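You operate a simulated robot arm through the tools that you are given. There is no shell and no other tool. Be economical: measure what you need, move in short steps, check, and stop when the job is done.

You are at the controls of a simulated robot arm. One attempt, no reset.

JOB
Find the link that drops 40 mV under load and fit the CHECK plate at its cell.
Fine: lever to LOAD, step the white dial till the white meter shows it, leave it there; lever to OFF before you reach over the cells.

Only the result counts: the job must be done as asked and must still hold three seconds after the hand-in. Knocking over, shifting, dropping, spilling or breaking anything else fails it.

ROBOT AND FRAMES
A 6-joint arm with a two-finger parallel gripper on a trunk, on a base that drives. Base frame: it is fixed to the floor where the robot stands at the start and does not move with it; the origin is under the middle of the robot, x ahead of it, y to its left, z up; the surface under the hand at the start is at about z = 800. Readings come in mm, degrees, newtons and seconds.
With the tool pointing down near the work surface it reaches from about 360 to 820 mm from the robot's upright axis, wherever it stands. Its first joint turns from -166.0 to 166.0 degrees. Places, roughly: black arched cable (32x9x10 cm) [1100, -1500, 400]; black bar with a knob [500, 1250, 1250]; black dial on the grey dial box [600, 600, 900]; black lever on the grey lever box [500, 200, 900]; blue bar with a knob [500, 1750, 1250]; blue cover [1250, -1750, 0]; bolt on the black post [500, -800, 900]; bolt on the black seat [600, -900, 900]; bolt on the red seat [600, -800, 900]; bolt on the white post [500, -500, 900]; green bar with a knob [500, 1750, 1250]; minus bolt of cell five [500, 1900, 1200]; minus bolt of cell four [500, 1700, 1200]; minus bolt of cell six [500, 2100, 1200]; minus bolt of cell three [500, 1500, 1200]; minus bolt of cell two [500, 1300, 1200]. Payload 3.91 kg.
Tool frame: the origin (TCP) lies between the finger pads and is the grasp point; the fingertips stand 30 mm ahead of it; z points along the fingers, y is the line along which they close. Largest opening 110 mm; finger width 20, thickness 10; the body of the gripper, 48 by 112 mm, starts 55 mm behind the TCP.
Orientation is that of the tool frame in the base frame, as a unit quaternion [w, x, y, z]. With the fingers straight down and closing along the base's y, the tool's x points along the base's -x, its y along +y and its z along -z.

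CONTROLS
- The arm moves only by the tool nudge_tool. Its argument "targets" is a list of rows, each a list of 7 numbers: the turn, a rotation vector about the base's x, y, z in units of 120 degrees (1.0 is 120 degrees), then the shift along the base's x, y, z in units of 300 mm (1.0 is 300 mm), then the opening in per cent of the stroke, from 0 (shut) to 100 (fully open). In form: [[rx, ry, rz, tx, ty, tz, fingers], ...]. A call has 1 to 12 rows; each row is the pose to reach, as a shift and turn from the pose commanded when the call began. A call with a number of a shift or a turn outside -1 to 1 is refused whole. Rows are played at 5 a second. More than 50 mm and 8.6 degrees between two rows, or a gripper value outside its range, and nothing of the call is played. A pose out of reach is approached as far as the arm can. The call stops where the force on the tool passes 70 N (or 10 N more than at its start, if that is more) or the arm is blocked; 0.2 s more then pass. Each finger travels about 45 mm/s and halts on what it meets, pressing with about 29 N; the grip force reading is that of the motor and also rises with nothing between the fingers. The clock runs only during rows and for 0.2 s after the last one: add rows that repeat a pose to give the fingers time. It gives the time, the measured TCP pose, the force on the tool (base axes), the opening and the grip force at its end, in the units of the frame above (readings bear some noise), with the torque about the TCP (base axes, N m) and any sound that the robot's microphone picked up, and new pictures: "show" is both (left out), scene, wrist or none.
- Cameras (640 x 400 px; columns grow to the right, rows downward): "scene" is now at [-8.9, 181.9, 1500.6]; the picture's right is [0.10, -1.00, 0.00], its down [-0.63, -0.06, -0.78] and it looks along [0.77, 0.08, -0.63] (base axes); focal length 214 px, centre (320, 200). "wrist" rides on the gripper at [77, 7, -114] in the tool frame; the picture's right is [-0.09, 1.00, 0.00], its down [-0.80, -0.07, -0.59] and it looks along [-0.59, -0.05, 0.80] (tool axes); focal length 270 px, centre (320, 200). There is no depth. A picture from a camera that has moved, and an enlarged one, comes with that camera's place and axes in the base frame and with its lens. The place of the scene camera against the robot may be out by one fixed shift of up to 25 mm in any direction.
- move_column(by): slides the trunk up (or, below 0, down) by that many mm; the arm and the scene camera ride with it, the base frame stays. It gives what a move gives, with no picture.
- steer(legs): drives the robot by 1 to 6 legs, each [ahead, turn to the left] in mm and degrees, along the robot's own axes; the way and the turn of a leg run together, so that a leg with both is an arc; at most 1500 mm and 180 degrees a leg. The arm and the cameras ride along, it lands a little off, and it stops where it bumps. It gives what a move gives, and a new picture of the scene camera.
- turn_head(pan, tilt): turns the head with the scene camera to pan (to the left, within 155 degrees either way) and tilt (down, from -29 to 69), counted from straight ahead of the robot. It gives what a move gives, and a new picture of the scene camera.
- enlarge(camera, box): a new picture of the part [left, top, right, bottom] of that camera's present view, enlarged. No time passes.
- finish_job(): hands the job in; it is judged then, once.

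Work in short steps. Places have to be worked out from the pictures, the camera data and where the tool is seen: move nearer, look again, correct. Check each grasp and each placing, and mend what went wrong. You have 120 turns and 260 pictures in all, those below and enlarged ones among them. Open the gripper and draw the arm clear of the work before you hand the job in, unless the task says otherwise; then end with one line.

The tools are called as name(argument=value, ...) on one line, values as JSON. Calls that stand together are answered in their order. nudge_tool: Moves the arm, as the interface text tells. Its arguments: {"type":"object","properties":{"targets":{"type":"array"},"show":{"type":"string","enum":["both","scene","wrist","none"]}},"required":["targets"]} The other tools are called the same way: move_column (by) slides the trunk up or down; steer (legs) drives the base; turn_head (pan, tilt) turns the head that bears the scene camera; enlarge (camera, box) takes an enlarged picture of a part of a camera's view; finish_job () hands the job in.

At the start:

```text
clock: 0.0
tcp_pos: [424.5, 88.4, 1247.1]
orientation: [0.0, 0.005, 1.0, 0.0]
force: [-0.2, 0.6, -0.2]
ft_torque: [0.0, -0.04, 0.01]
gripper_width: 110.2
grasp_force: 0.0
trunk travel left (down, up): [-450.0, 160.0]
robot x, y, heading: [0.6, 15.0, 0.2]
head pan, tilt: [5.5, 39.2]
```

scene: 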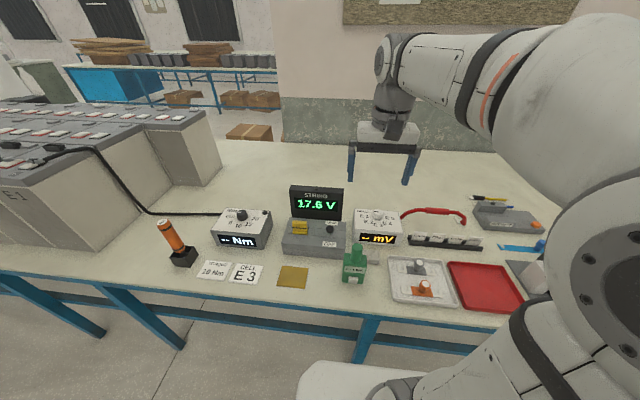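
wrist: 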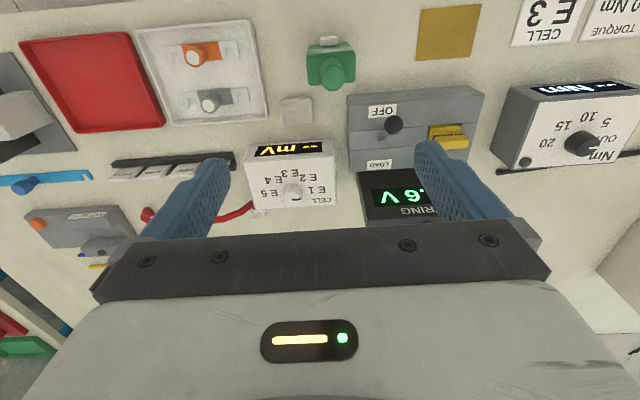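

The table shows a lever box (OFF/LOAD), a white mV meter with dial E1..E5, and a torque box. I enlarge the views to read them.

enlarge(camera="scene", box=[180, 170, 420, 320])

enlarge(camera="wrist", box=[220, 60, 500, 235])

enlarge(camera="scene", box=[380, 190, 560, 310])

turn_head(pan=75, tilt=25)

```text
2.67 times, centred on (300, 245) of scene
camera zoom: at [-8.9, 181.9, 1500.6], right [0.1, -1.0, 0.0], down [-0.63, -0.06, -0.78], along [0.77, 0.08, -0.63], focal length 572 px, centre (373, 80)
```

zoom: 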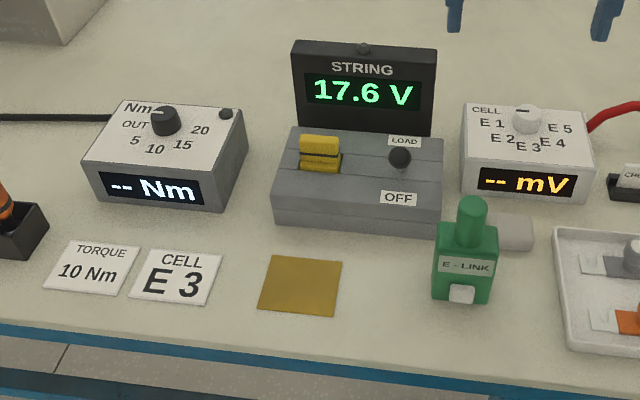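

```text
2.29 times, centred on (360, 148) of wrist
camera zoom: at [347.2, 94.0, 1362.3], right [0.1, 1.0, 0.0], down [0.8, -0.08, 0.59], along [0.59, -0.06, -0.8], focal length 618 px, centre (229, 320)
```

zoom: 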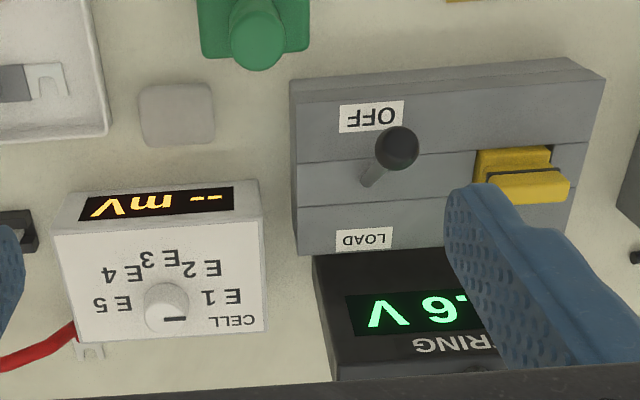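

```text
3.33 times, centred on (470, 250) of scene
camera zoom: at [-8.9, 181.9, 1500.6], right [0.1, -1.0, 0.0], down [-0.63, -0.06, -0.78], along [0.77, 0.08, -0.63], focal length 715 px, centre (-180, 33)
```

zoom: 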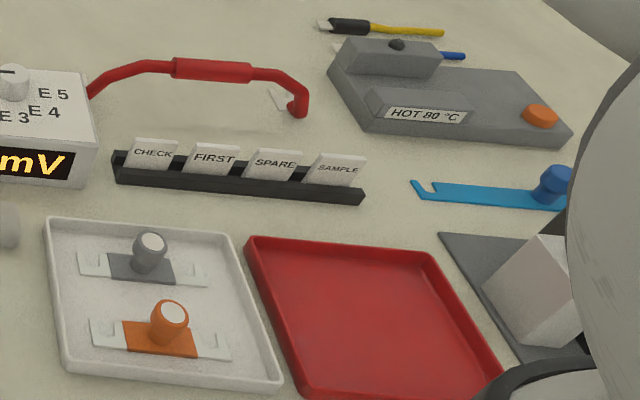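

```text
clock: 1.4
tcp_pos: [423.6, 87.5, 1249.1]
orientation: [0.0, 0.005, 1.0, 0.001]
force: [0.1, -0.7, 0.0]
ft_torque: [-0.02, -0.01, -0.01]
gripper_width: 110.0
grasp_force: 0.0
trunk travel left (down, up): [-450.0, 160.0]
robot x, y, heading: [3.8, 19.5, -0.2]
head pan, tilt: [75.0, 25.0]
camera scene: at [-70.2, 262.6, 1522.6], right [0.97, -0.26, 0.0], down [-0.11, -0.41, -0.91], along [0.23, 0.88, -0.42], focal length 214 px, centre (320, 200)
```

scene: 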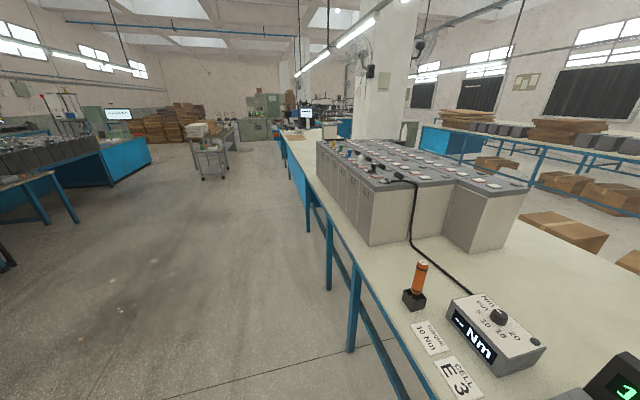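

Triangulated: lever knob ≈ (522, 198, 935), white dial top ≈ (690, 0, 868). I face the head back to the meters and bring the gripper above the lever knob for a close look.

turn_head(pan=5, tilt=45)

nudge_tool(targets=[[0, 0, 0, 0.08, 0.09, -0.08, 100], [0, 0, 0, 0.16, 0.18, -0.16, 90], [0, 0, 0, 0.22, 0.27, -0.26, 75], [0, 0, 0, 0.27, 0.33, -0.38, 60], [0, 0, 0, 0.3, 0.37, -0.5, 55], [0, 0, 0, 0.32, 0.37, -0.62, 50], [0, 0, 0, 0.32, 0.37, -0.7, 50]], show="both")

```text
clock: 2.8
tcp_pos: [425.6, 88.1, 1247.4]
orientation: [-0.001, 0.005, 1.0, -0.001]
force: [-0.6, -0.6, -0.6]
ft_torque: [0.01, -0.01, 0.03]
gripper_width: 110.2
grasp_force: 0.0
trunk travel left (down, up): [-450.0, 160.0]
robot x, y, heading: [1.5, 16.2, -0.1]
head pan, tilt: [5.0, 45.0]
camera scene: at [-13.0, 180.8, 1492.1], right [0.09, -1.0, 0.0], down [-0.7, -0.06, -0.71], along [0.7, 0.06, -0.71], focal length 214 px, centre (320, 200)
```

scene: 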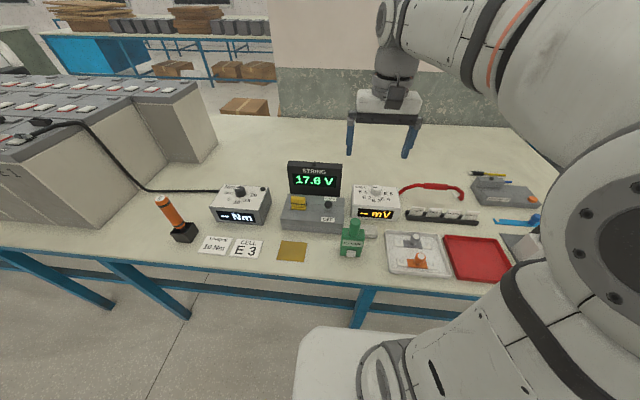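

```text
clock: 4.4
tcp_pos: [518.3, 199.8, 1036.8]
orientation: [0.001, 0.005, 1.0, -0.001]
force: [-0.2, 0.6, 0.8]
ft_torque: [0.02, -0.03, -0.04]
gripper_width: 55.1
grasp_force: 0.1
trunk travel left (down, up): [-450.0, 160.0]
robot x, y, heading: [-0.2, 16.5, -0.1]
head pan, tilt: [5.0, 45.0]
camera scene: at [-12.7, 180.8, 1492.1], right [0.09, -1.0, 0.0], down [-0.7, -0.06, -0.71], along [0.7, 0.06, -0.71], focal length 214 px, centre (320, 200)
camera wrist: at [440.8, 206.4, 1152.4], right [0.1, 1.0, 0.0], down [0.8, -0.08, 0.59], along [0.59, -0.06, -0.8], focal length 270 px, centre (320, 200)
```

scene: 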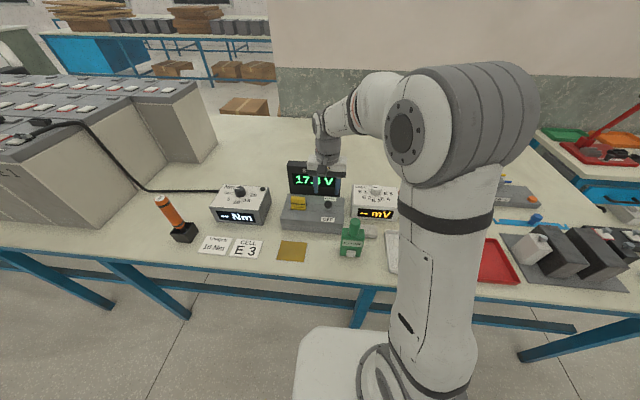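
wrist: 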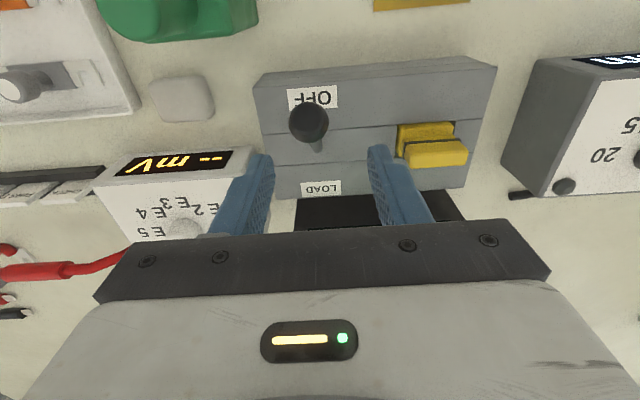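

The lever knob refined to ≈ (512, 191, 960), leaning to OFF. I straddle it along y and close.

nudge_tool(targets=[[0, 0, 0, -0.02, -0.03, -0.1, 50], [0, 0, 0, -0.02, -0.03, -0.18, 50], [0, 0, 0, -0.02, -0.03, -0.23, 50], [0, 0, 0, -0.02, -0.03, -0.23, 20], [0, 0, 0, -0.02, -0.03, -0.23, 15], [0, 0, 0, -0.02, -0.03, -0.23, 15]], show="both")

```text
clock: 5.8
tcp_pos: [513.7, 191.2, 967.1]
orientation: [0.0, 0.005, 1.0, 0.001]
force: [-1.4, 13.2, -0.7]
ft_torque: [0.18, 0.12, -0.01]
gripper_width: 31.3
grasp_force: 44.8
trunk travel left (down, up): [-450.0, 160.0]
robot x, y, heading: [-2.1, 19.9, 0.1]
head pan, tilt: [5.0, 45.0]
camera scene: at [-12.9, 182.5, 1491.9], right [0.09, -1.0, 0.0], down [-0.7, -0.06, -0.71], along [0.7, 0.06, -0.71], focal length 214 px, centre (320, 200)
camera wrist: at [437.6, 198.6, 1082.6], right [0.1, 1.0, 0.0], down [0.8, -0.08, 0.59], along [0.59, -0.06, -0.8], focal length 270 px, centre (320, 200)
```

scene: 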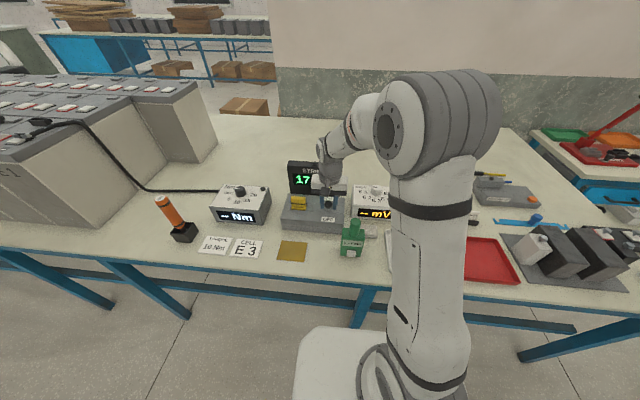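
wrist: 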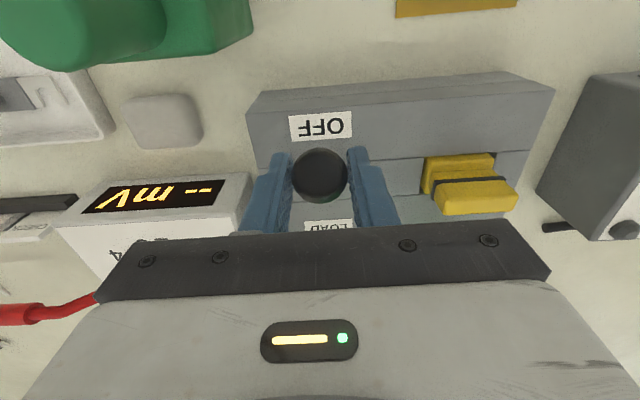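

The knob is held (31 mm). I swing it over in a shallow arc toward LOAD.

nudge_tool(targets=[[0, 0, 0, 0.03, 0.007, 0.01, 15], [0, 0, 0, 0.07, 0.007, 0.02, 15], [0, 0, 0, 0.11, 0.007, 0.023, 15], [0, 0, 0, 0.15, 0.007, 0.02, 15], [0, 0, 0, 0.19, 0.007, 0.01, 15], [0, 0, 0, 0.22, 0.007, 0.0, 15]], show="both")

```text
clock: 7.2
tcp_pos: [581.3, 192.4, 967.6]
orientation: [-0.001, 0.006, 1.0, 0.0]
force: [0.3, 0.4, 0.5]
ft_torque: [-0.01, 0.01, -0.02]
gripper_width: 16.6
grasp_force: 0.0
trunk travel left (down, up): [-450.0, 160.0]
robot x, y, heading: [0.6, 18.6, 0.3]
head pan, tilt: [5.0, 45.0]
camera scene: at [-12.6, 180.9, 1492.0], right [0.09, -1.0, 0.0], down [-0.7, -0.06, -0.71], along [0.7, 0.06, -0.71], focal length 214 px, centre (320, 200)
camera wrist: at [503.9, 198.6, 1082.8], right [0.1, 1.0, 0.0], down [0.8, -0.08, 0.59], along [0.59, -0.06, -0.8], focal length 270 px, centre (320, 200)
```

scene: 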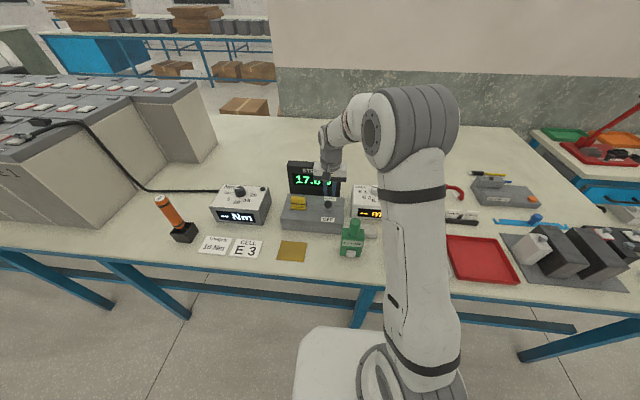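
wrist: 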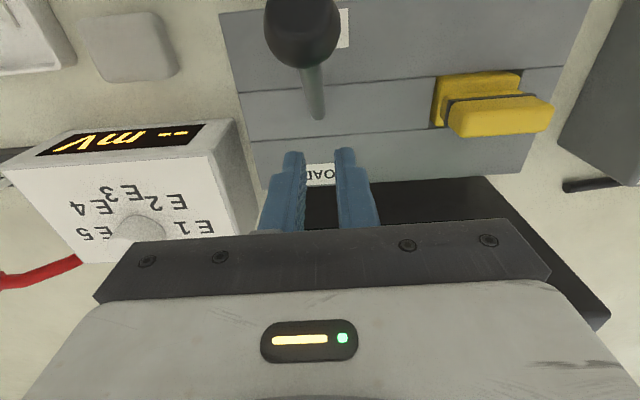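

The lever slipped out of the grasp and stays at OFF. I lift, go to its near side with fingers shut, and push it over.

nudge_tool(targets=[[0, 0, 0, 0, 0, 0.12, 10], [0, 0, 0, -0.0, 0, 0.24, 0], [0, 0, 0, -0.14, 0, 0.24, 0], [0, 0, 0, -0.28, 0, 0.24, 0], [0, 0, 0, -0.39, 0, 0.24, 0], [0, 0, 0, -0.39, 0, 0.12, 0], [0, 0, 0, -0.39, 0, 0.0, 0], [0, 0, 0, -0.34, 0, 0.0, 0]], show="none")

nudge_tool(targets=[[0, 0, 0, 0.04, 0, 0, 0], [0, 0, 0, 0.09, 0, 0, 0], [0, 0, 0, 0.13, 0, 0, 0], [0, 0, 0, 0.17, 0, 0, 0], [0, 0, 0, 0.21, 0, 0, 0], [0, 0, 0, 0.245, 0, 0, 0]], show="both")

```text
clock: 9.0
tcp_pos: [478.2, 191.3, 967.6]
orientation: [0.0, 0.005, 1.0, 0.0]
force: [0.1, 0.3, 0.7]
ft_torque: [-0.01, 0.0, 0.01]
gripper_width: 0.2
grasp_force: 29.1
trunk travel left (down, up): [-450.0, 160.0]
robot x, y, heading: [0.8, 20.0, 0.2]
head pan, tilt: [5.0, 45.0]
```

```text
clock: 10.4
tcp_pos: [551.7, 191.2, 968.5]
orientation: [0.001, 0.006, 1.0, 0.001]
force: [0.3, 0.0, 0.1]
ft_torque: [-0.03, 0.01, -0.05]
gripper_width: 0.0
grasp_force: 29.1
trunk travel left (down, up): [-450.0, 160.0]
robot x, y, heading: [1.1, 18.9, 0.1]
head pan, tilt: [5.0, 45.0]
camera scene: at [-12.7, 180.8, 1492.1], right [0.09, -1.0, 0.0], down [-0.7, -0.06, -0.71], along [0.7, 0.06, -0.71], focal length 214 px, centre (320, 200)
camera wrist: at [474.1, 197.4, 1083.1], right [0.1, 0.99, 0.0], down [0.8, -0.08, 0.59], along [0.59, -0.06, -0.8], focal length 270 px, centre (320, 200)
```

scene: 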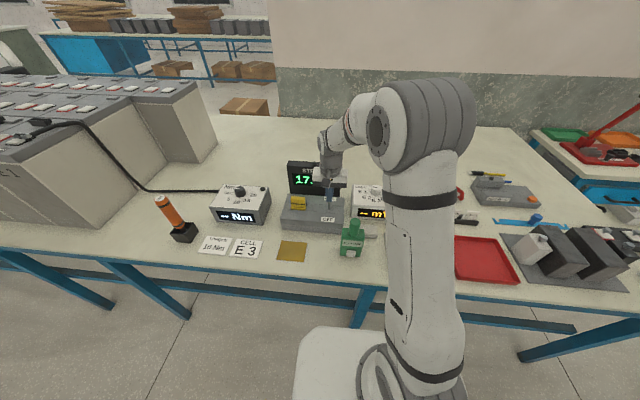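
wrist: 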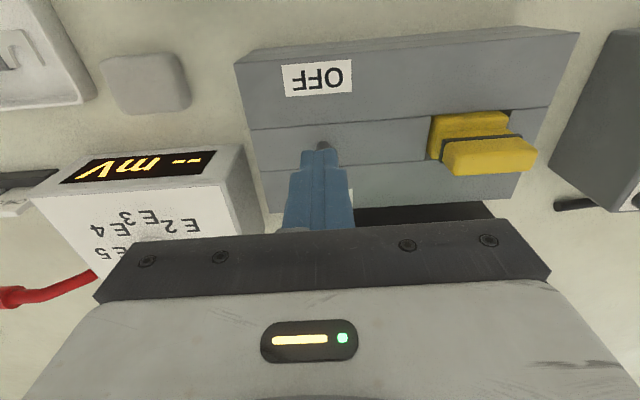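

The lever moved past centre with no residual force. I withdraw upward and move above the white dial, hand left-clear, to look at it.

nudge_tool(targets=[[0, 0, 0, -0.08, 0, 0.0, 0], [0, 0, 0, -0.08, 0, 0.15, 10], [0, 0, 0, -0.08, 0, 0.3, 20], [0, 0, 0, 0.0, -0.13, 0.3, 30], [0, 0, 0, 0.1, -0.26, 0.3, 40], [0, 0, 0, 0.2, -0.39, 0.3, 50], [0, 0, 0, 0.3, -0.5, 0.28, 50], [0, 0, 0, 0.38, -0.61, 0.24, 50], [0, 0, 0, 0.41, -0.64, 0.16, 50]], show="both")

```text
clock: 12.4
tcp_pos: [673.9, -1.6, 1014.2]
orientation: [0.0, 0.005, 1.0, -0.001]
force: [0.3, 0.0, 0.2]
ft_torque: [0.0, 0.01, 0.05]
gripper_width: 55.1
grasp_force: 0.1
trunk travel left (down, up): [-450.0, 160.0]
robot x, y, heading: [2.0, 16.1, -0.1]
head pan, tilt: [5.0, 45.0]
camera scene: at [-12.5, 180.5, 1492.1], right [0.09, -1.0, 0.0], down [-0.7, -0.06, -0.71], along [0.7, 0.06, -0.71], focal length 214 px, centre (320, 200)
camera wrist: at [597.4, 4.8, 1129.1], right [0.1, 1.0, 0.0], down [0.8, -0.08, 0.59], along [0.59, -0.06, -0.8], focal length 270 px, centre (320, 200)
```

scene: 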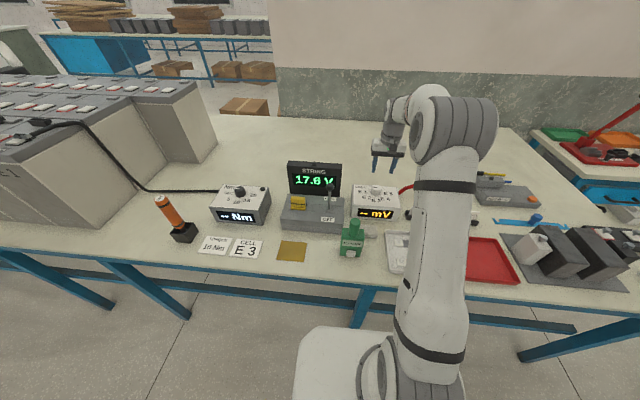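
wrist: 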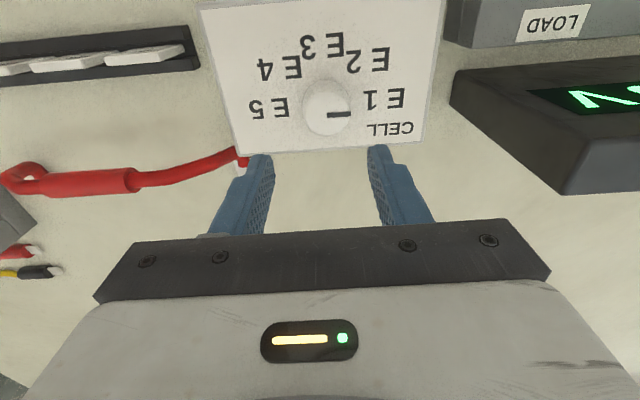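

I enlarge to read the dial position, the lever position and the meter.

enlarge(camera="wrist", box=[200, 0, 460, 160])

enlarge(camera="scene", box=[270, 150, 430, 260])

```text
2.46 times, centred on (330, 80) of wrist
camera zoom: at [597.4, 4.8, 1129.1], right [0.1, 1.0, 0.0], down [0.8, -0.08, 0.59], along [0.59, -0.06, -0.8], focal length 665 px, centre (295, 495)
```

zoom: 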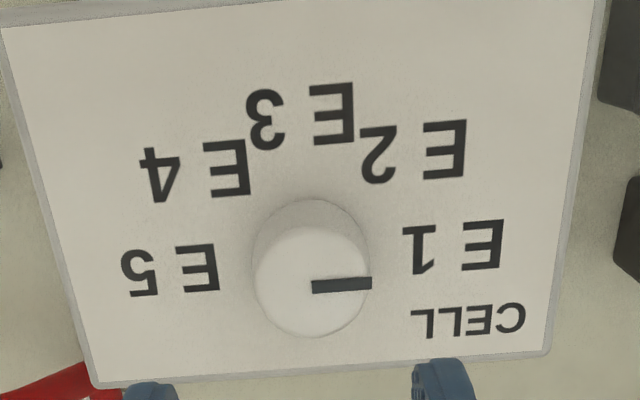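

```text
3.64 times, centred on (350, 205) of scene
camera zoom: at [-12.5, 180.5, 1492.1], right [0.09, -1.0, 0.0], down [-0.7, -0.06, -0.71], along [0.7, 0.06, -0.71], focal length 780 px, centre (211, 182)
```

zoom: 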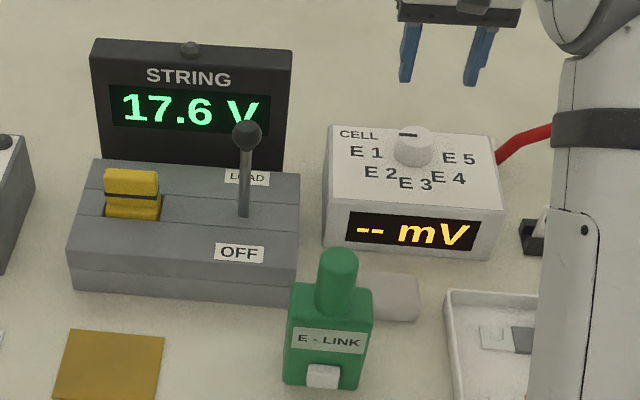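

The lever stands toward LOAD, the dial's mark points at E1 and the meter shows "--". I grasp the dial (≈ (680, 0), top ≈ 890).

nudge_tool(targets=[[0, 0, 0, 0.02, 0.005, -0.12, 65], [0, 0, 0, 0.02, 0.005, -0.24, 65], [0, 0, 0, 0.02, 0.005, -0.33, 65], [0, 0, 0, 0.02, 0.005, -0.365, 65]], show="wrist")

```text
clock: 13.4
tcp_pos: [680.3, 1.0, 909.7]
orientation: [0.002, 0.005, 1.0, 0.0]
force: [-0.2, -1.2, 8.9]
ft_torque: [0.1, 0.09, 0.07]
gripper_width: 71.5
grasp_force: 0.1
trunk travel left (down, up): [-450.0, 160.0]
robot x, y, heading: [0.3, 18.7, 0.2]
head pan, tilt: [5.0, 45.0]
camera wrist: at [603.2, 7.7, 1024.3], right [0.1, 1.0, 0.0], down [0.8, -0.08, 0.6], along [0.59, -0.06, -0.8], focal length 270 px, centre (320, 200)
```

wrist: 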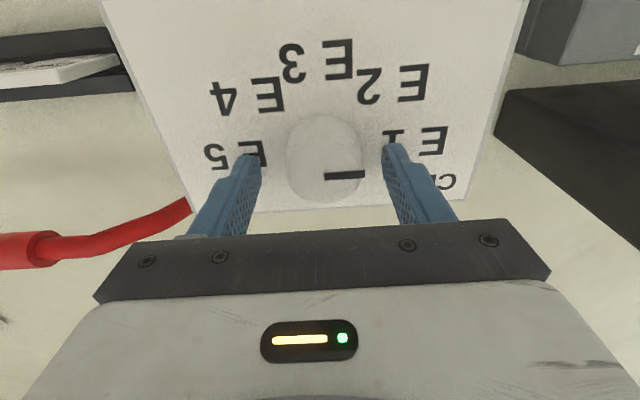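

The tips just touch the box top (z≈880), so I rise a few mm, close on the dial and turn it +45° (E1→E2).

nudge_tool(targets=[[0, 0, 0, 0, 0, 0.02, 65], [0, 0, 0, 0, 0, 0.02, 30], [0, 0, 0, 0, 0, 0.02, 30], [0, 0, 0, 0, 0, 0.02, 30]], show="wrist")

nudge_tool(targets=[[0, 0, 0.0625, 0, 0, 0, 28], [0, 0, 0.125, 0, 0, 0, 28], [0, 0, 0.1875, 0, 0, 0, 28], [0, 0, 0.25, 0, 0, 0, 28], [0, 0, 0.3125, 0, 0, 0, 28], [0, 0, 0.375, 0, 0, 0, 28], [0, 0, 0.375, 0, 0, 0, 28]], show="both")

enlarge(camera="scene", box=[270, 150, 430, 260])

```text
clock: 14.4
tcp_pos: [682.2, 3.9, 914.3]
orientation: [-0.001, 0.004, 1.0, 0.001]
force: [-0.8, 18.2, -3.0]
ft_torque: [0.87, -0.21, -0.14]
gripper_width: 41.6
grasp_force: 39.0
trunk travel left (down, up): [-450.0, 160.0]
robot x, y, heading: [1.9, 19.9, -0.0]
head pan, tilt: [5.0, 45.0]
camera wrist: at [603.8, 10.2, 1028.2], right [0.1, 1.0, 0.0], down [0.8, -0.08, 0.59], along [0.59, -0.06, -0.8], focal length 270 px, centre (320, 200)
```

wrist: 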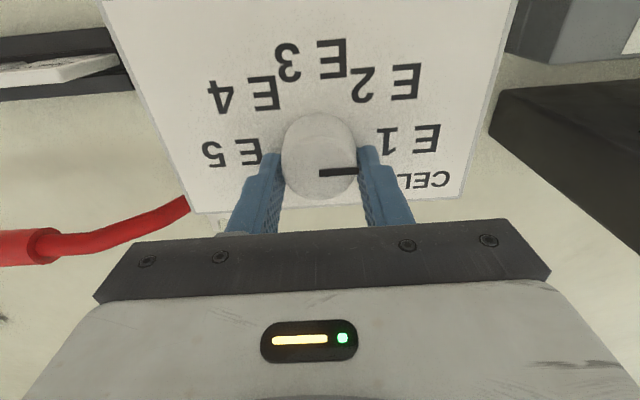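

```text
clock: 16.0
tcp_pos: [678.7, 9.7, 913.4]
orientation: [-0.001, -0.38, 0.925, 0.001]
force: [-22.5, 46.8, -2.1]
ft_torque: [1.19, 1.01, -0.33]
gripper_width: 41.4
grasp_force: 45.2
trunk travel left (down, up): [-450.0, 160.0]
robot x, y, heading: [-1.5, 19.4, 0.1]
head pan, tilt: [5.0, 45.0]
camera scene: at [-15.7, 186.5, 1491.4], right [0.09, -1.0, 0.0], down [-0.7, -0.07, -0.71], along [0.71, 0.06, -0.71], focal length 214 px, centre (320, 200)
camera wrist: at [619.2, -41.7, 1028.2], right [-0.64, 0.77, 0.0], down [0.62, 0.51, 0.59], along [0.46, 0.38, -0.81], focal length 270 px, centre (320, 200)
```

scene: 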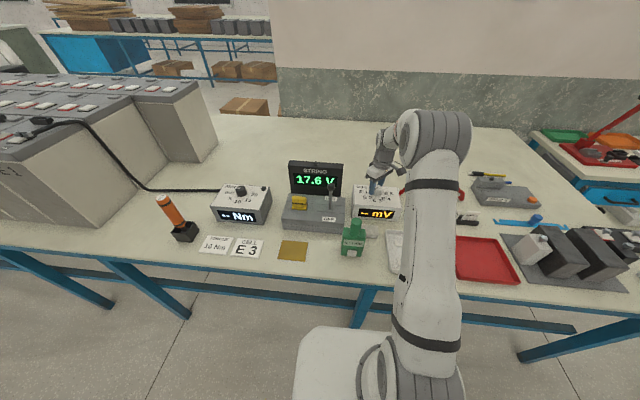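
wrist: 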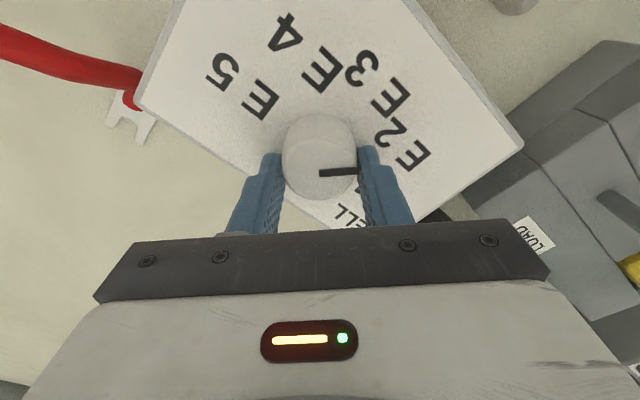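

```text
3.64 times, centred on (350, 205) of scene
camera zoom: at [-15.7, 186.5, 1491.4], right [0.09, -1.0, 0.0], down [-0.7, -0.07, -0.71], along [0.71, 0.06, -0.71], focal length 780 px, centre (211, 182)
```

zoom: 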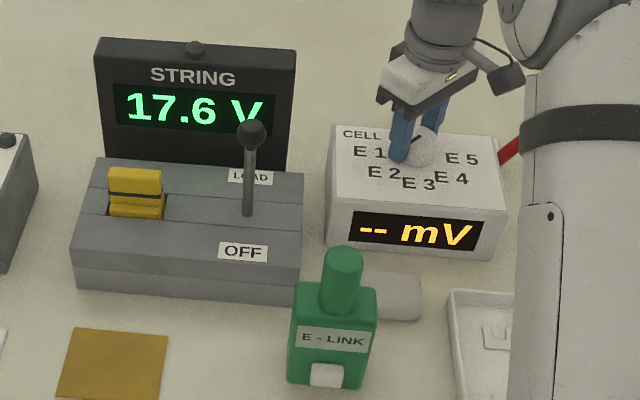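

The dial follows (now E2), but "--" stays. Recomputing, the lever pivots near x=570 and stands only upright, so it needs a further push. I release the dial, lift, and return to the lever.

nudge_tool(targets=[[0, 0, 0, 0, 0, 0, 50], [0, 0, 0, 0, 0, 0, 65], [0, 0, 0, 0, 0, 0.1, 65], [0, 0, -0.06, 0, 0, 0.24, 50], [0, 0, -0.12, -0.1, 0.1, 0.34, 30], [0, 0, -0.18, -0.2, 0.2, 0.42, 10], [0, 0, -0.24, -0.3, 0.32, 0.42, 0], [0, 0, -0.3, -0.4, 0.45, 0.42, 0], [0, 0, -0.36, -0.48, 0.56, 0.42, 0], [0, 0, -0.375, -0.54, 0.64, 0.42, 0], [0, 0, -0.375, -0.54, 0.64, 0.3, 0], [0, 0, -0.375, -0.54, 0.64, 0.19, 0]], show="wrist")

```text
refused: row 5 steps farther than a row can; nothing moved
```

One step was too long; I resend it with smaller steps.

nudge_tool(targets=[[0, 0, 0, 0, 0, 0, 50], [0, 0, 0, 0, 0, 0, 65], [0, 0, 0, 0, 0, 0.12, 65], [0, 0, -0.06, 0, 0, 0.26, 50], [0, 0, -0.12, -0.04, 0.04, 0.38, 30], [0, 0, -0.18, -0.12, 0.14, 0.42, 10], [0, 0, -0.24, -0.22, 0.24, 0.42, 0], [0, 0, -0.3, -0.32, 0.34, 0.42, 0], [0, 0, -0.36, -0.42, 0.44, 0.42, 0], [0, 0, -0.375, -0.5, 0.54, 0.42, 0], [0, 0, -0.375, -0.54, 0.63, 0.38, 0]], show="wrist")

```text
clock: 18.4
tcp_pos: [517.6, 190.7, 1028.4]
orientation: [0.001, 0.006, 1.0, 0.0]
force: [0.1, -0.3, 0.1]
ft_torque: [-0.02, 0.02, 0.02]
gripper_width: 0.1
grasp_force: 29.4
trunk travel left (down, up): [-450.0, 160.0]
robot x, y, heading: [1.1, 20.1, -0.2]
head pan, tilt: [5.0, 45.0]
camera wrist: at [441.2, 196.6, 1143.4], right [0.1, 0.99, 0.0], down [0.8, -0.08, 0.59], along [0.59, -0.06, -0.8], focal length 270 px, centre (320, 200)
```

wrist: 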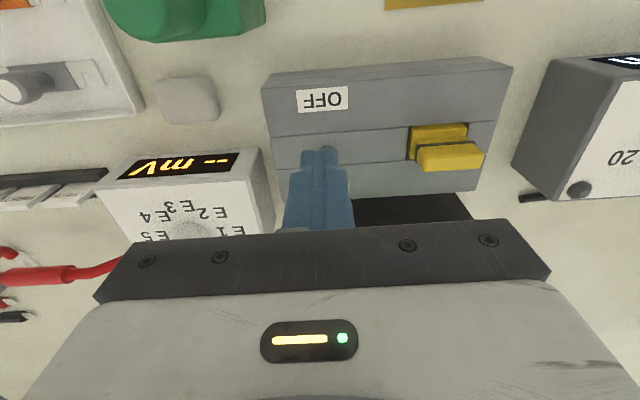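

Now down beside the lever and push on to LOAD.

nudge_tool(targets=[[0, 0, 0, 0, 0.005, -0.1, 0], [0, 0, 0, 0, 0.005, -0.2, 0], [0, 0, 0, 0.06, 0.005, -0.2, 0], [0, 0, 0, 0.12, 0.005, -0.2, 0], [0, 0, 0, 0.18, 0.005, -0.2, 0], [0, 0, 0, 0.23, 0.005, -0.2, 0], [0, 0, 0, 0.28, 0.005, -0.2, 0]], show="both")

enlarge(camera="scene", box=[270, 150, 430, 260])

```text
clock: 20.0
tcp_pos: [602.3, 191.0, 966.9]
orientation: [0.0, 0.006, 1.0, 0.0]
force: [-0.6, -0.1, 0.5]
ft_torque: [-0.04, 0.02, 0.01]
gripper_width: 0.0
grasp_force: 28.9
trunk travel left (down, up): [-450.0, 160.0]
robot x, y, heading: [-0.8, 16.7, -0.1]
head pan, tilt: [5.0, 45.0]
camera scene: at [-12.6, 180.8, 1492.1], right [0.09, -1.0, 0.0], down [-0.7, -0.06, -0.71], along [0.7, 0.06, -0.71], focal length 214 px, centre (320, 200)
camera wrist: at [525.5, 197.3, 1081.4], right [0.1, 0.99, 0.0], down [0.8, -0.08, 0.59], along [0.59, -0.06, -0.8], focal length 270 px, centre (320, 200)
```

scene: 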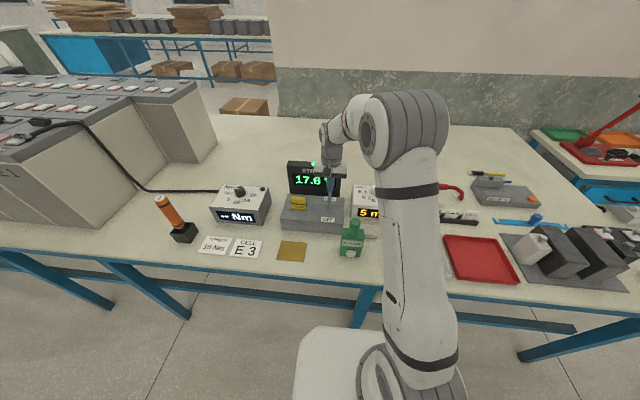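
wrist: 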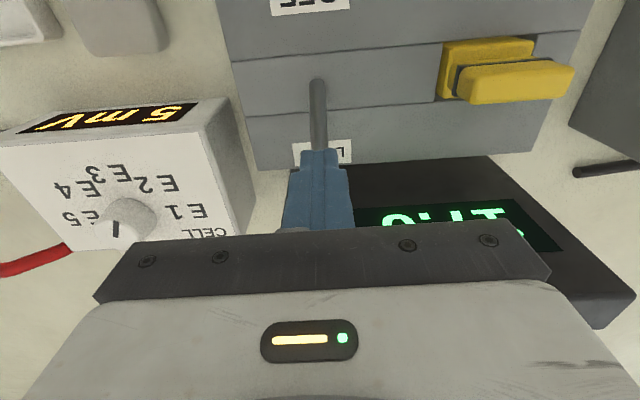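

```text
3.64 times, centred on (350, 205) of scene
camera zoom: at [-12.6, 180.8, 1492.1], right [0.09, -1.0, 0.0], down [-0.7, -0.06, -0.71], along [0.7, 0.06, -0.71], focal length 780 px, centre (211, 182)
```

zoom: 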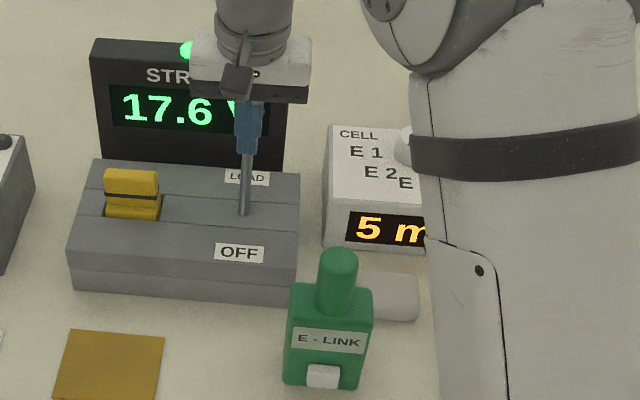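

LOAD is on and the meter reads 5 mV. I withdraw and go over the dial again, aiming at (678, 8).

enlarge(camera="wrist", box=[0, 90, 240, 250])

nudge_tool(targets=[[0, 0, 0, -0.08, 0, 0.0, 0], [0, 0, 0, -0.08, 0, 0.14, 10], [0, 0, 0, -0.08, 0, 0.28, 20], [0, 0, 0, -0.02, -0.12, 0.3, 30], [0, 0, 0, 0.04, -0.24, 0.3, 40], [0, 0, 0, 0.12, -0.36, 0.28, 50], [0, 0, 0, 0.18, -0.48, 0.24, 65], [0, 0, 0, 0.25, -0.57, 0.18, 65], [0, 0, 0, 0.25, -0.61, 0.12, 65]], show="both")

enlarge(camera="scene", box=[270, 150, 430, 260])

```text
2.50 times, centred on (120, 170) of wrist
camera zoom: at [525.5, 197.3, 1081.4], right [0.1, 0.99, 0.0], down [0.8, -0.08, 0.59], along [0.59, -0.06, -0.8], focal length 676 px, centre (820, 275)
```

zoom: 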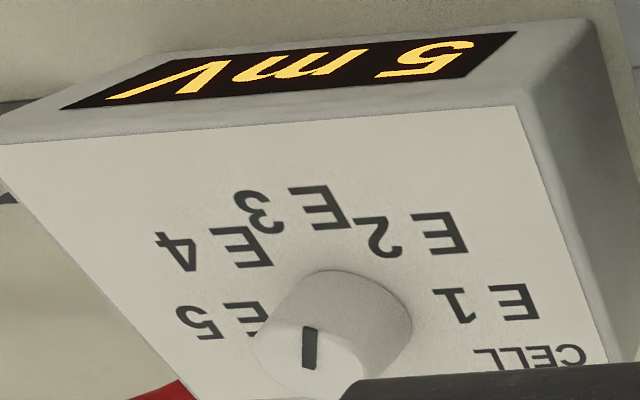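

```text
clock: 22.0
tcp_pos: [680.8, 10.6, 1001.7]
orientation: [0.0, 0.004, 1.0, 0.0]
force: [-0.4, -0.2, -0.1]
ft_torque: [0.0, -0.01, 0.01]
gripper_width: 71.2
grasp_force: 0.1
trunk travel left (down, up): [-450.0, 160.0]
robot x, y, heading: [2.9, 17.1, 0.2]
head pan, tilt: [5.0, 45.0]
camera scene: at [-12.5, 180.7, 1492.1], right [0.09, -1.0, 0.0], down [-0.7, -0.06, -0.71], along [0.7, 0.06, -0.71], focal length 214 px, centre (320, 200)
camera wrist: at [602.9, 16.5, 1116.2], right [0.1, 1.0, 0.0], down [0.8, -0.08, 0.59], along [0.59, -0.06, -0.8], focal length 270 px, centre (320, 200)
```

scene: 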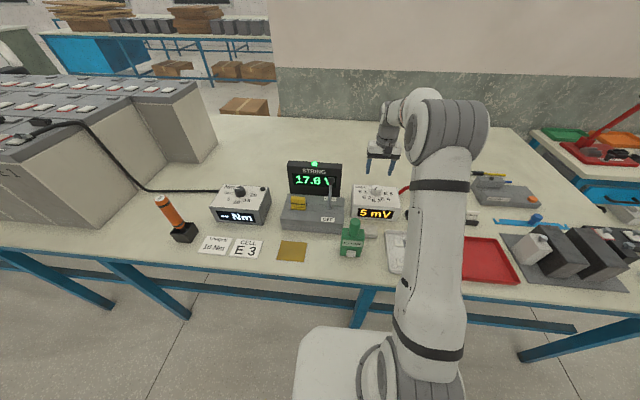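
wrist: 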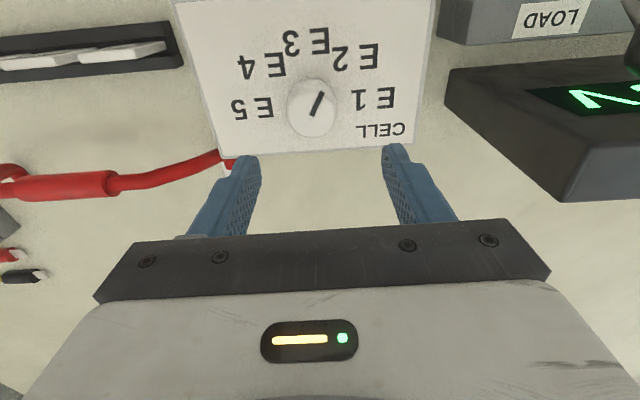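

```text
3.64 times, centred on (350, 205) of scene
camera zoom: at [-12.5, 180.7, 1492.1], right [0.09, -1.0, 0.0], down [-0.7, -0.06, -0.71], along [0.7, 0.06, -0.71], focal length 780 px, centre (211, 182)
```

zoom: 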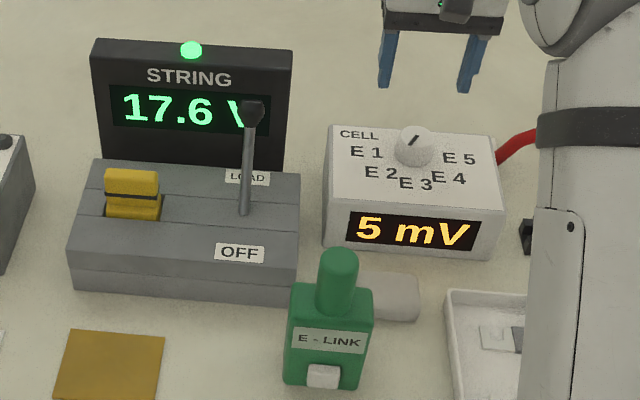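

enlarge(camera="wrist", box=[200, 0, 440, 160])

```text
2.50 times, centred on (320, 80) of wrist
camera zoom: at [602.9, 16.5, 1116.2], right [0.1, 1.0, 0.0], down [0.8, -0.08, 0.59], along [0.59, -0.06, -0.8], focal length 676 px, centre (320, 500)
```

zoom: 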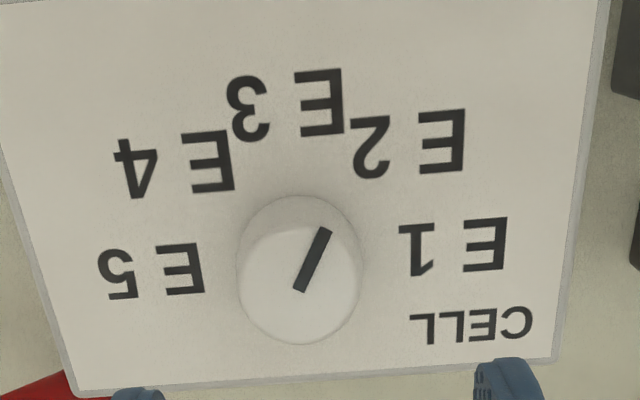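

I lower onto the dial at about (678, 5) and close, keeping the tips just off the box top.

nudge_tool(targets=[[0, 0, 0, -0.01, -0.02, -0.12, 65], [0, 0, 0, -0.01, -0.02, -0.24, 65], [0, 0, 0, -0.01, -0.02, -0.29, 65], [0, 0, 0, -0.01, -0.02, -0.29, 45], [0, 0, 0, -0.01, -0.02, -0.29, 32], [0, 0, 0, -0.01, -0.02, -0.29, 32]], show="wrist")

```text
clock: 23.4
tcp_pos: [675.2, 3.9, 916.9]
orientation: [0.0, 0.005, 1.0, 0.0]
force: [-0.3, 10.6, -0.1]
ft_torque: [0.57, -0.25, -0.01]
gripper_width: 40.8
grasp_force: 35.9
trunk travel left (down, up): [-450.0, 160.0]
robot x, y, heading: [-1.3, 17.2, 0.4]
head pan, tilt: [5.0, 45.0]
camera wrist: at [597.7, 10.3, 1031.2], right [0.1, 1.0, 0.0], down [0.8, -0.08, 0.59], along [0.59, -0.06, -0.8], focal length 270 px, centre (320, 200)
```

wrist: 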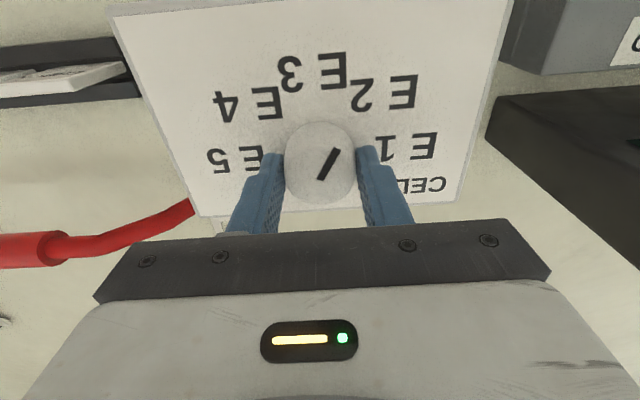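

Gripped; turn +45° to the next position.

nudge_tool(targets=[[0, 0, 0.0625, 0, 0.007, 0, 32], [0, 0, 0.125, 0, 0.007, 0, 32], [0, 0, 0.1875, 0, 0.007, 0, 32], [0, 0, 0.25, 0, 0.007, 0, 32], [0, 0, 0.3125, 0, 0.007, 0, 32], [0, 0, 0.375, 0, 0.007, 0, 32], [0, 0, 0.375, 0, 0.007, 0, 50], [0, 0, 0.375, 0, 0.007, 0, 60]], show="wrist")

enlarge(camera="scene", box=[270, 150, 430, 260])

```text
clock: 25.2
tcp_pos: [674.8, 4.5, 915.0]
orientation: [0.0, -0.377, 0.926, 0.0]
force: [0.2, 0.4, 0.3]
ft_torque: [-0.01, 0.02, -0.02]
gripper_width: 65.7
grasp_force: 0.0
trunk travel left (down, up): [-450.0, 160.0]
robot x, y, heading: [-0.5, 19.2, -0.1]
head pan, tilt: [5.0, 45.0]
camera wrist: at [614.5, -45.4, 1030.6], right [-0.63, 0.77, 0.0], down [0.62, 0.51, 0.59], along [0.46, 0.38, -0.8], focal length 270 px, centre (320, 200)
```

wrist: 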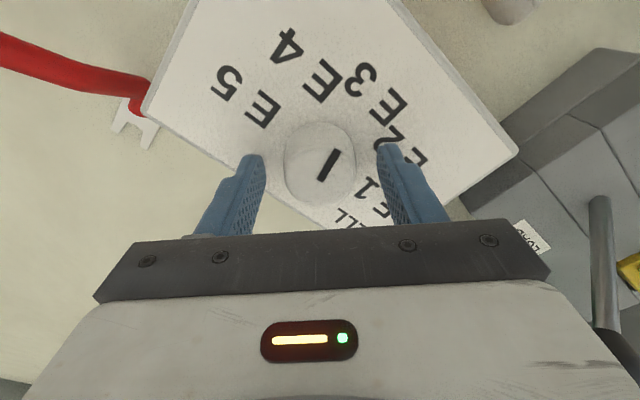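

```text
3.64 times, centred on (350, 205) of scene
camera zoom: at [-12.8, 180.7, 1492.1], right [0.09, -1.0, 0.0], down [-0.7, -0.06, -0.71], along [0.7, 0.06, -0.71], focal length 780 px, centre (211, 182)
```

zoom: 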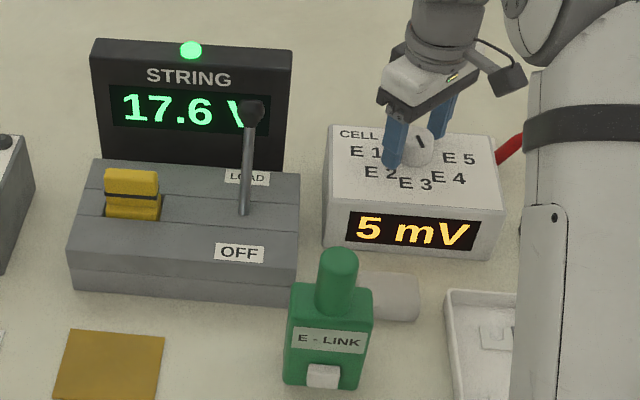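

Still 5 mV with the mark near E3. I turn another ~27° toward E4.

nudge_tool(targets=[[0, 0, 0, 0, 0, 0, 32], [0, 0, 0, 0, 0, 0, 32], [0, 0, 0.06, 0, 0, 0, 32], [0, 0, 0.12, 0, 0, 0, 32], [0, 0, 0.18, 0, 0, 0, 32], [0, 0, 0.225, 0, 0, 0, 32], [0, 0, 0.225, 0, 0, 0, 50], [0, 0, 0.225, 0, 0, 0, 60]], show="wrist")

enlarge(camera="scene", box=[270, 150, 430, 260])

```text
clock: 27.0
tcp_pos: [675.7, 3.5, 916.0]
orientation: [0.0, -0.584, 0.812, -0.001]
force: [-0.4, -0.3, 0.1]
ft_torque: [0.0, -0.03, -0.01]
gripper_width: 66.0
grasp_force: 0.1
trunk travel left (down, up): [-450.0, 160.0]
robot x, y, heading: [-0.5, 21.1, 0.2]
head pan, tilt: [5.0, 45.0]
camera wrist: at [644.2, -67.4, 1030.8], right [-0.92, 0.4, 0.0], down [0.32, 0.74, 0.59], along [0.24, 0.54, -0.8], focal length 270 px, centre (320, 200)
```

wrist: 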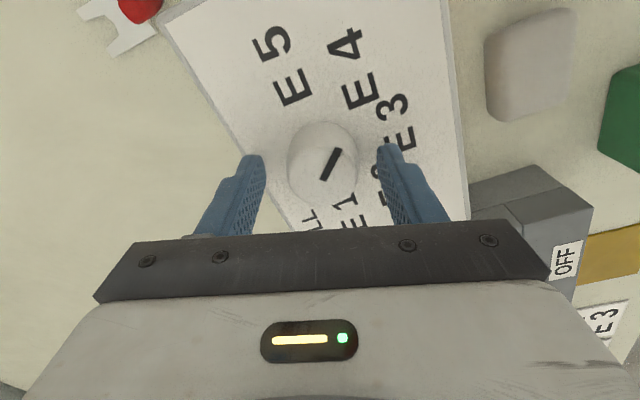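

```text
3.64 times, centred on (350, 205) of scene
camera zoom: at [-12.7, 180.8, 1492.1], right [0.09, -1.0, 0.0], down [-0.7, -0.06, -0.71], along [0.7, 0.06, -0.71], focal length 780 px, centre (211, 182)
```

zoom: 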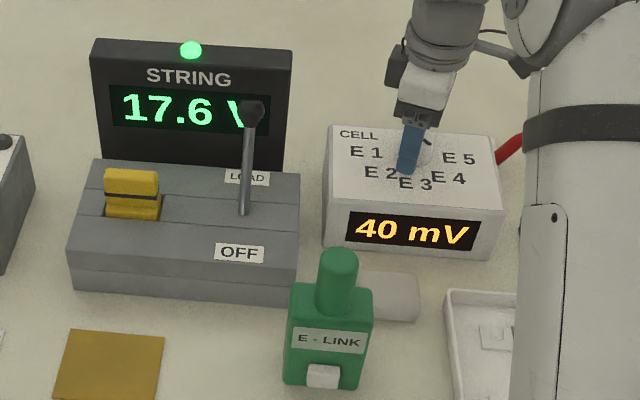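

40 mV with the mark on E4. I lift off leaving the dial there, unwind the wrist, and look at dial and lever from above.

nudge_tool(targets=[[0, 0, 0, 0, 0, 0.12, 60], [0, 0, -0.06, 0, 0, 0.26, 60], [0, 0, -0.13, 0, 0.03, 0.38, 60], [0, 0, -0.2, 0, 0.12, 0.42, 60], [0, 0, -0.27, -0.03, 0.2, 0.45, 60], [0, 0, -0.34, -0.06, 0.29, 0.45, 60], [0, 0, -0.41, -0.1, 0.38, 0.45, 60], [0, 0, -0.48, -0.13, 0.47, 0.45, 60], [0, 0, -0.55, -0.16, 0.56, 0.45, 55], [0, 0, -0.6, -0.16, 0.62, 0.42, 55]], show="both")

enlarge(camera="wrist", box=[0, 40, 360, 250])

enlarge(camera="scene", box=[270, 150, 430, 260])

```text
clock: 29.2
tcp_pos: [628.7, 191.4, 1041.8]
orientation: [0.0, 0.006, 1.0, 0.0]
force: [-0.2, 1.3, 0.3]
ft_torque: [-0.02, -0.01, 0.0]
gripper_width: 60.6
grasp_force: 0.1
trunk travel left (down, up): [-450.0, 160.0]
robot x, y, heading: [3.1, 19.2, 0.0]
head pan, tilt: [5.0, 45.0]
camera scene: at [-12.7, 181.1, 1492.0], right [0.09, -1.0, 0.0], down [-0.7, -0.06, -0.71], along [0.7, 0.06, -0.71], focal length 214 px, centre (320, 200)
camera wrist: at [551.0, 198.5, 1155.6], right [0.1, 0.99, 0.0], down [0.8, -0.08, 0.59], along [0.59, -0.06, -0.8], focal length 270 px, centre (320, 200)
```

scene: 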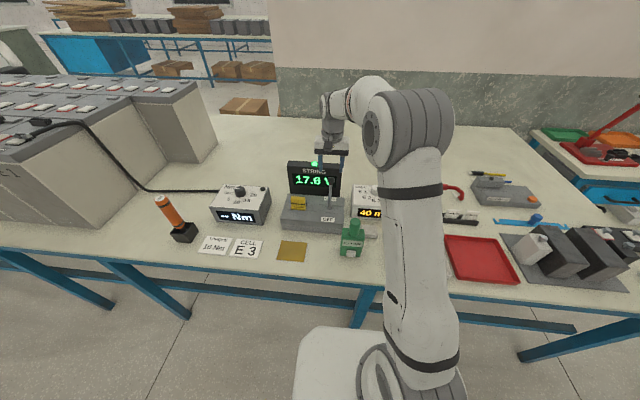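
wrist: 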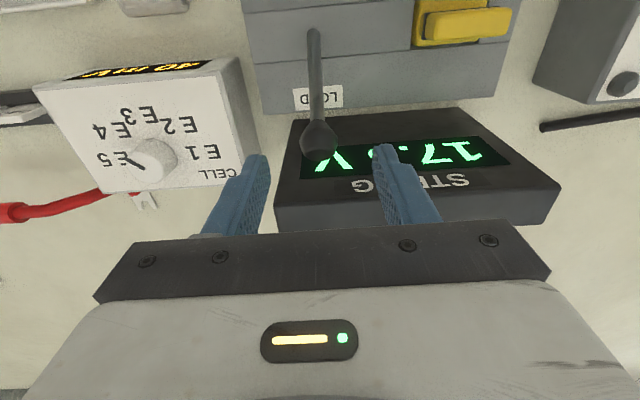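

```text
1.78 times, centred on (180, 145) of wrist
camera zoom: at [551.0, 198.5, 1155.6], right [0.1, 0.99, 0.0], down [0.8, -0.08, 0.59], along [0.59, -0.06, -0.8], focal length 480 px, centre (569, 298)
```

zoom: 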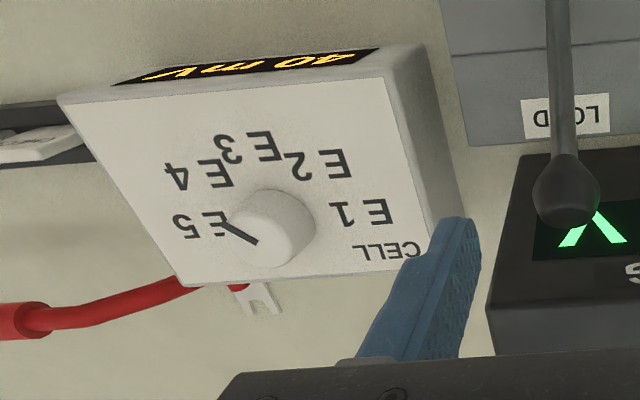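

```text
3.64 times, centred on (350, 205) of scene
camera zoom: at [-12.7, 181.1, 1492.0], right [0.09, -1.0, 0.0], down [-0.7, -0.06, -0.71], along [0.7, 0.06, -0.71], focal length 780 px, centre (211, 182)
```

zoom: 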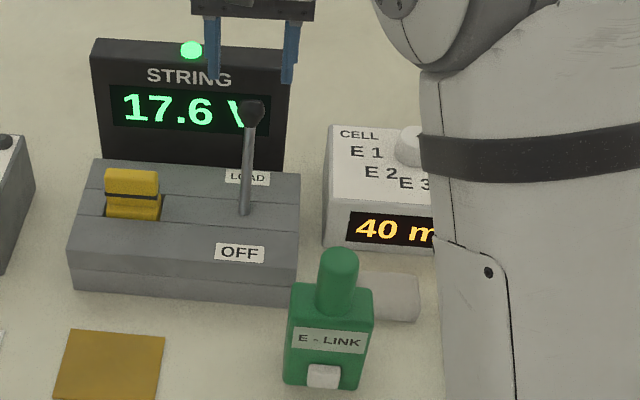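

The mark points at E4 (40 mV). The lever knob in LOAD is ≈ (636, 190, 961). I lower over it, straddling in y, and close.

nudge_tool(targets=[[0, 0, 0, 0, 0, -0.1, 50], [0, 0, 0, 0.01, 0, -0.19, 50], [0, 0, 0, 0.01, 0, -0.25, 50], [0, 0, 0, 0.01, 0, -0.25, 20], [0, 0, 0, 0.01, 0, -0.25, 10], [0, 0, 0, 0.01, 0, -0.25, 10]], show="wrist")

```text
clock: 30.6
tcp_pos: [631.3, 189.6, 968.2]
orientation: [0.0, 0.006, 1.0, 0.0]
force: [-0.1, -10.4, -0.1]
ft_torque: [-0.17, -0.23, -0.15]
gripper_width: 30.9
grasp_force: 45.2
trunk travel left (down, up): [-450.0, 160.0]
robot x, y, heading: [1.9, 23.8, 0.2]
head pan, tilt: [5.0, 45.0]
camera wrist: at [554.0, 196.3, 1082.3], right [0.1, 0.99, 0.0], down [0.8, -0.08, 0.59], along [0.59, -0.06, -0.8], focal length 270 px, centre (320, 200)
```

wrist: 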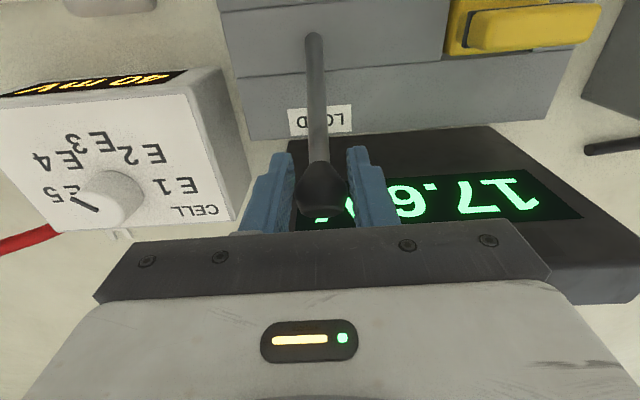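

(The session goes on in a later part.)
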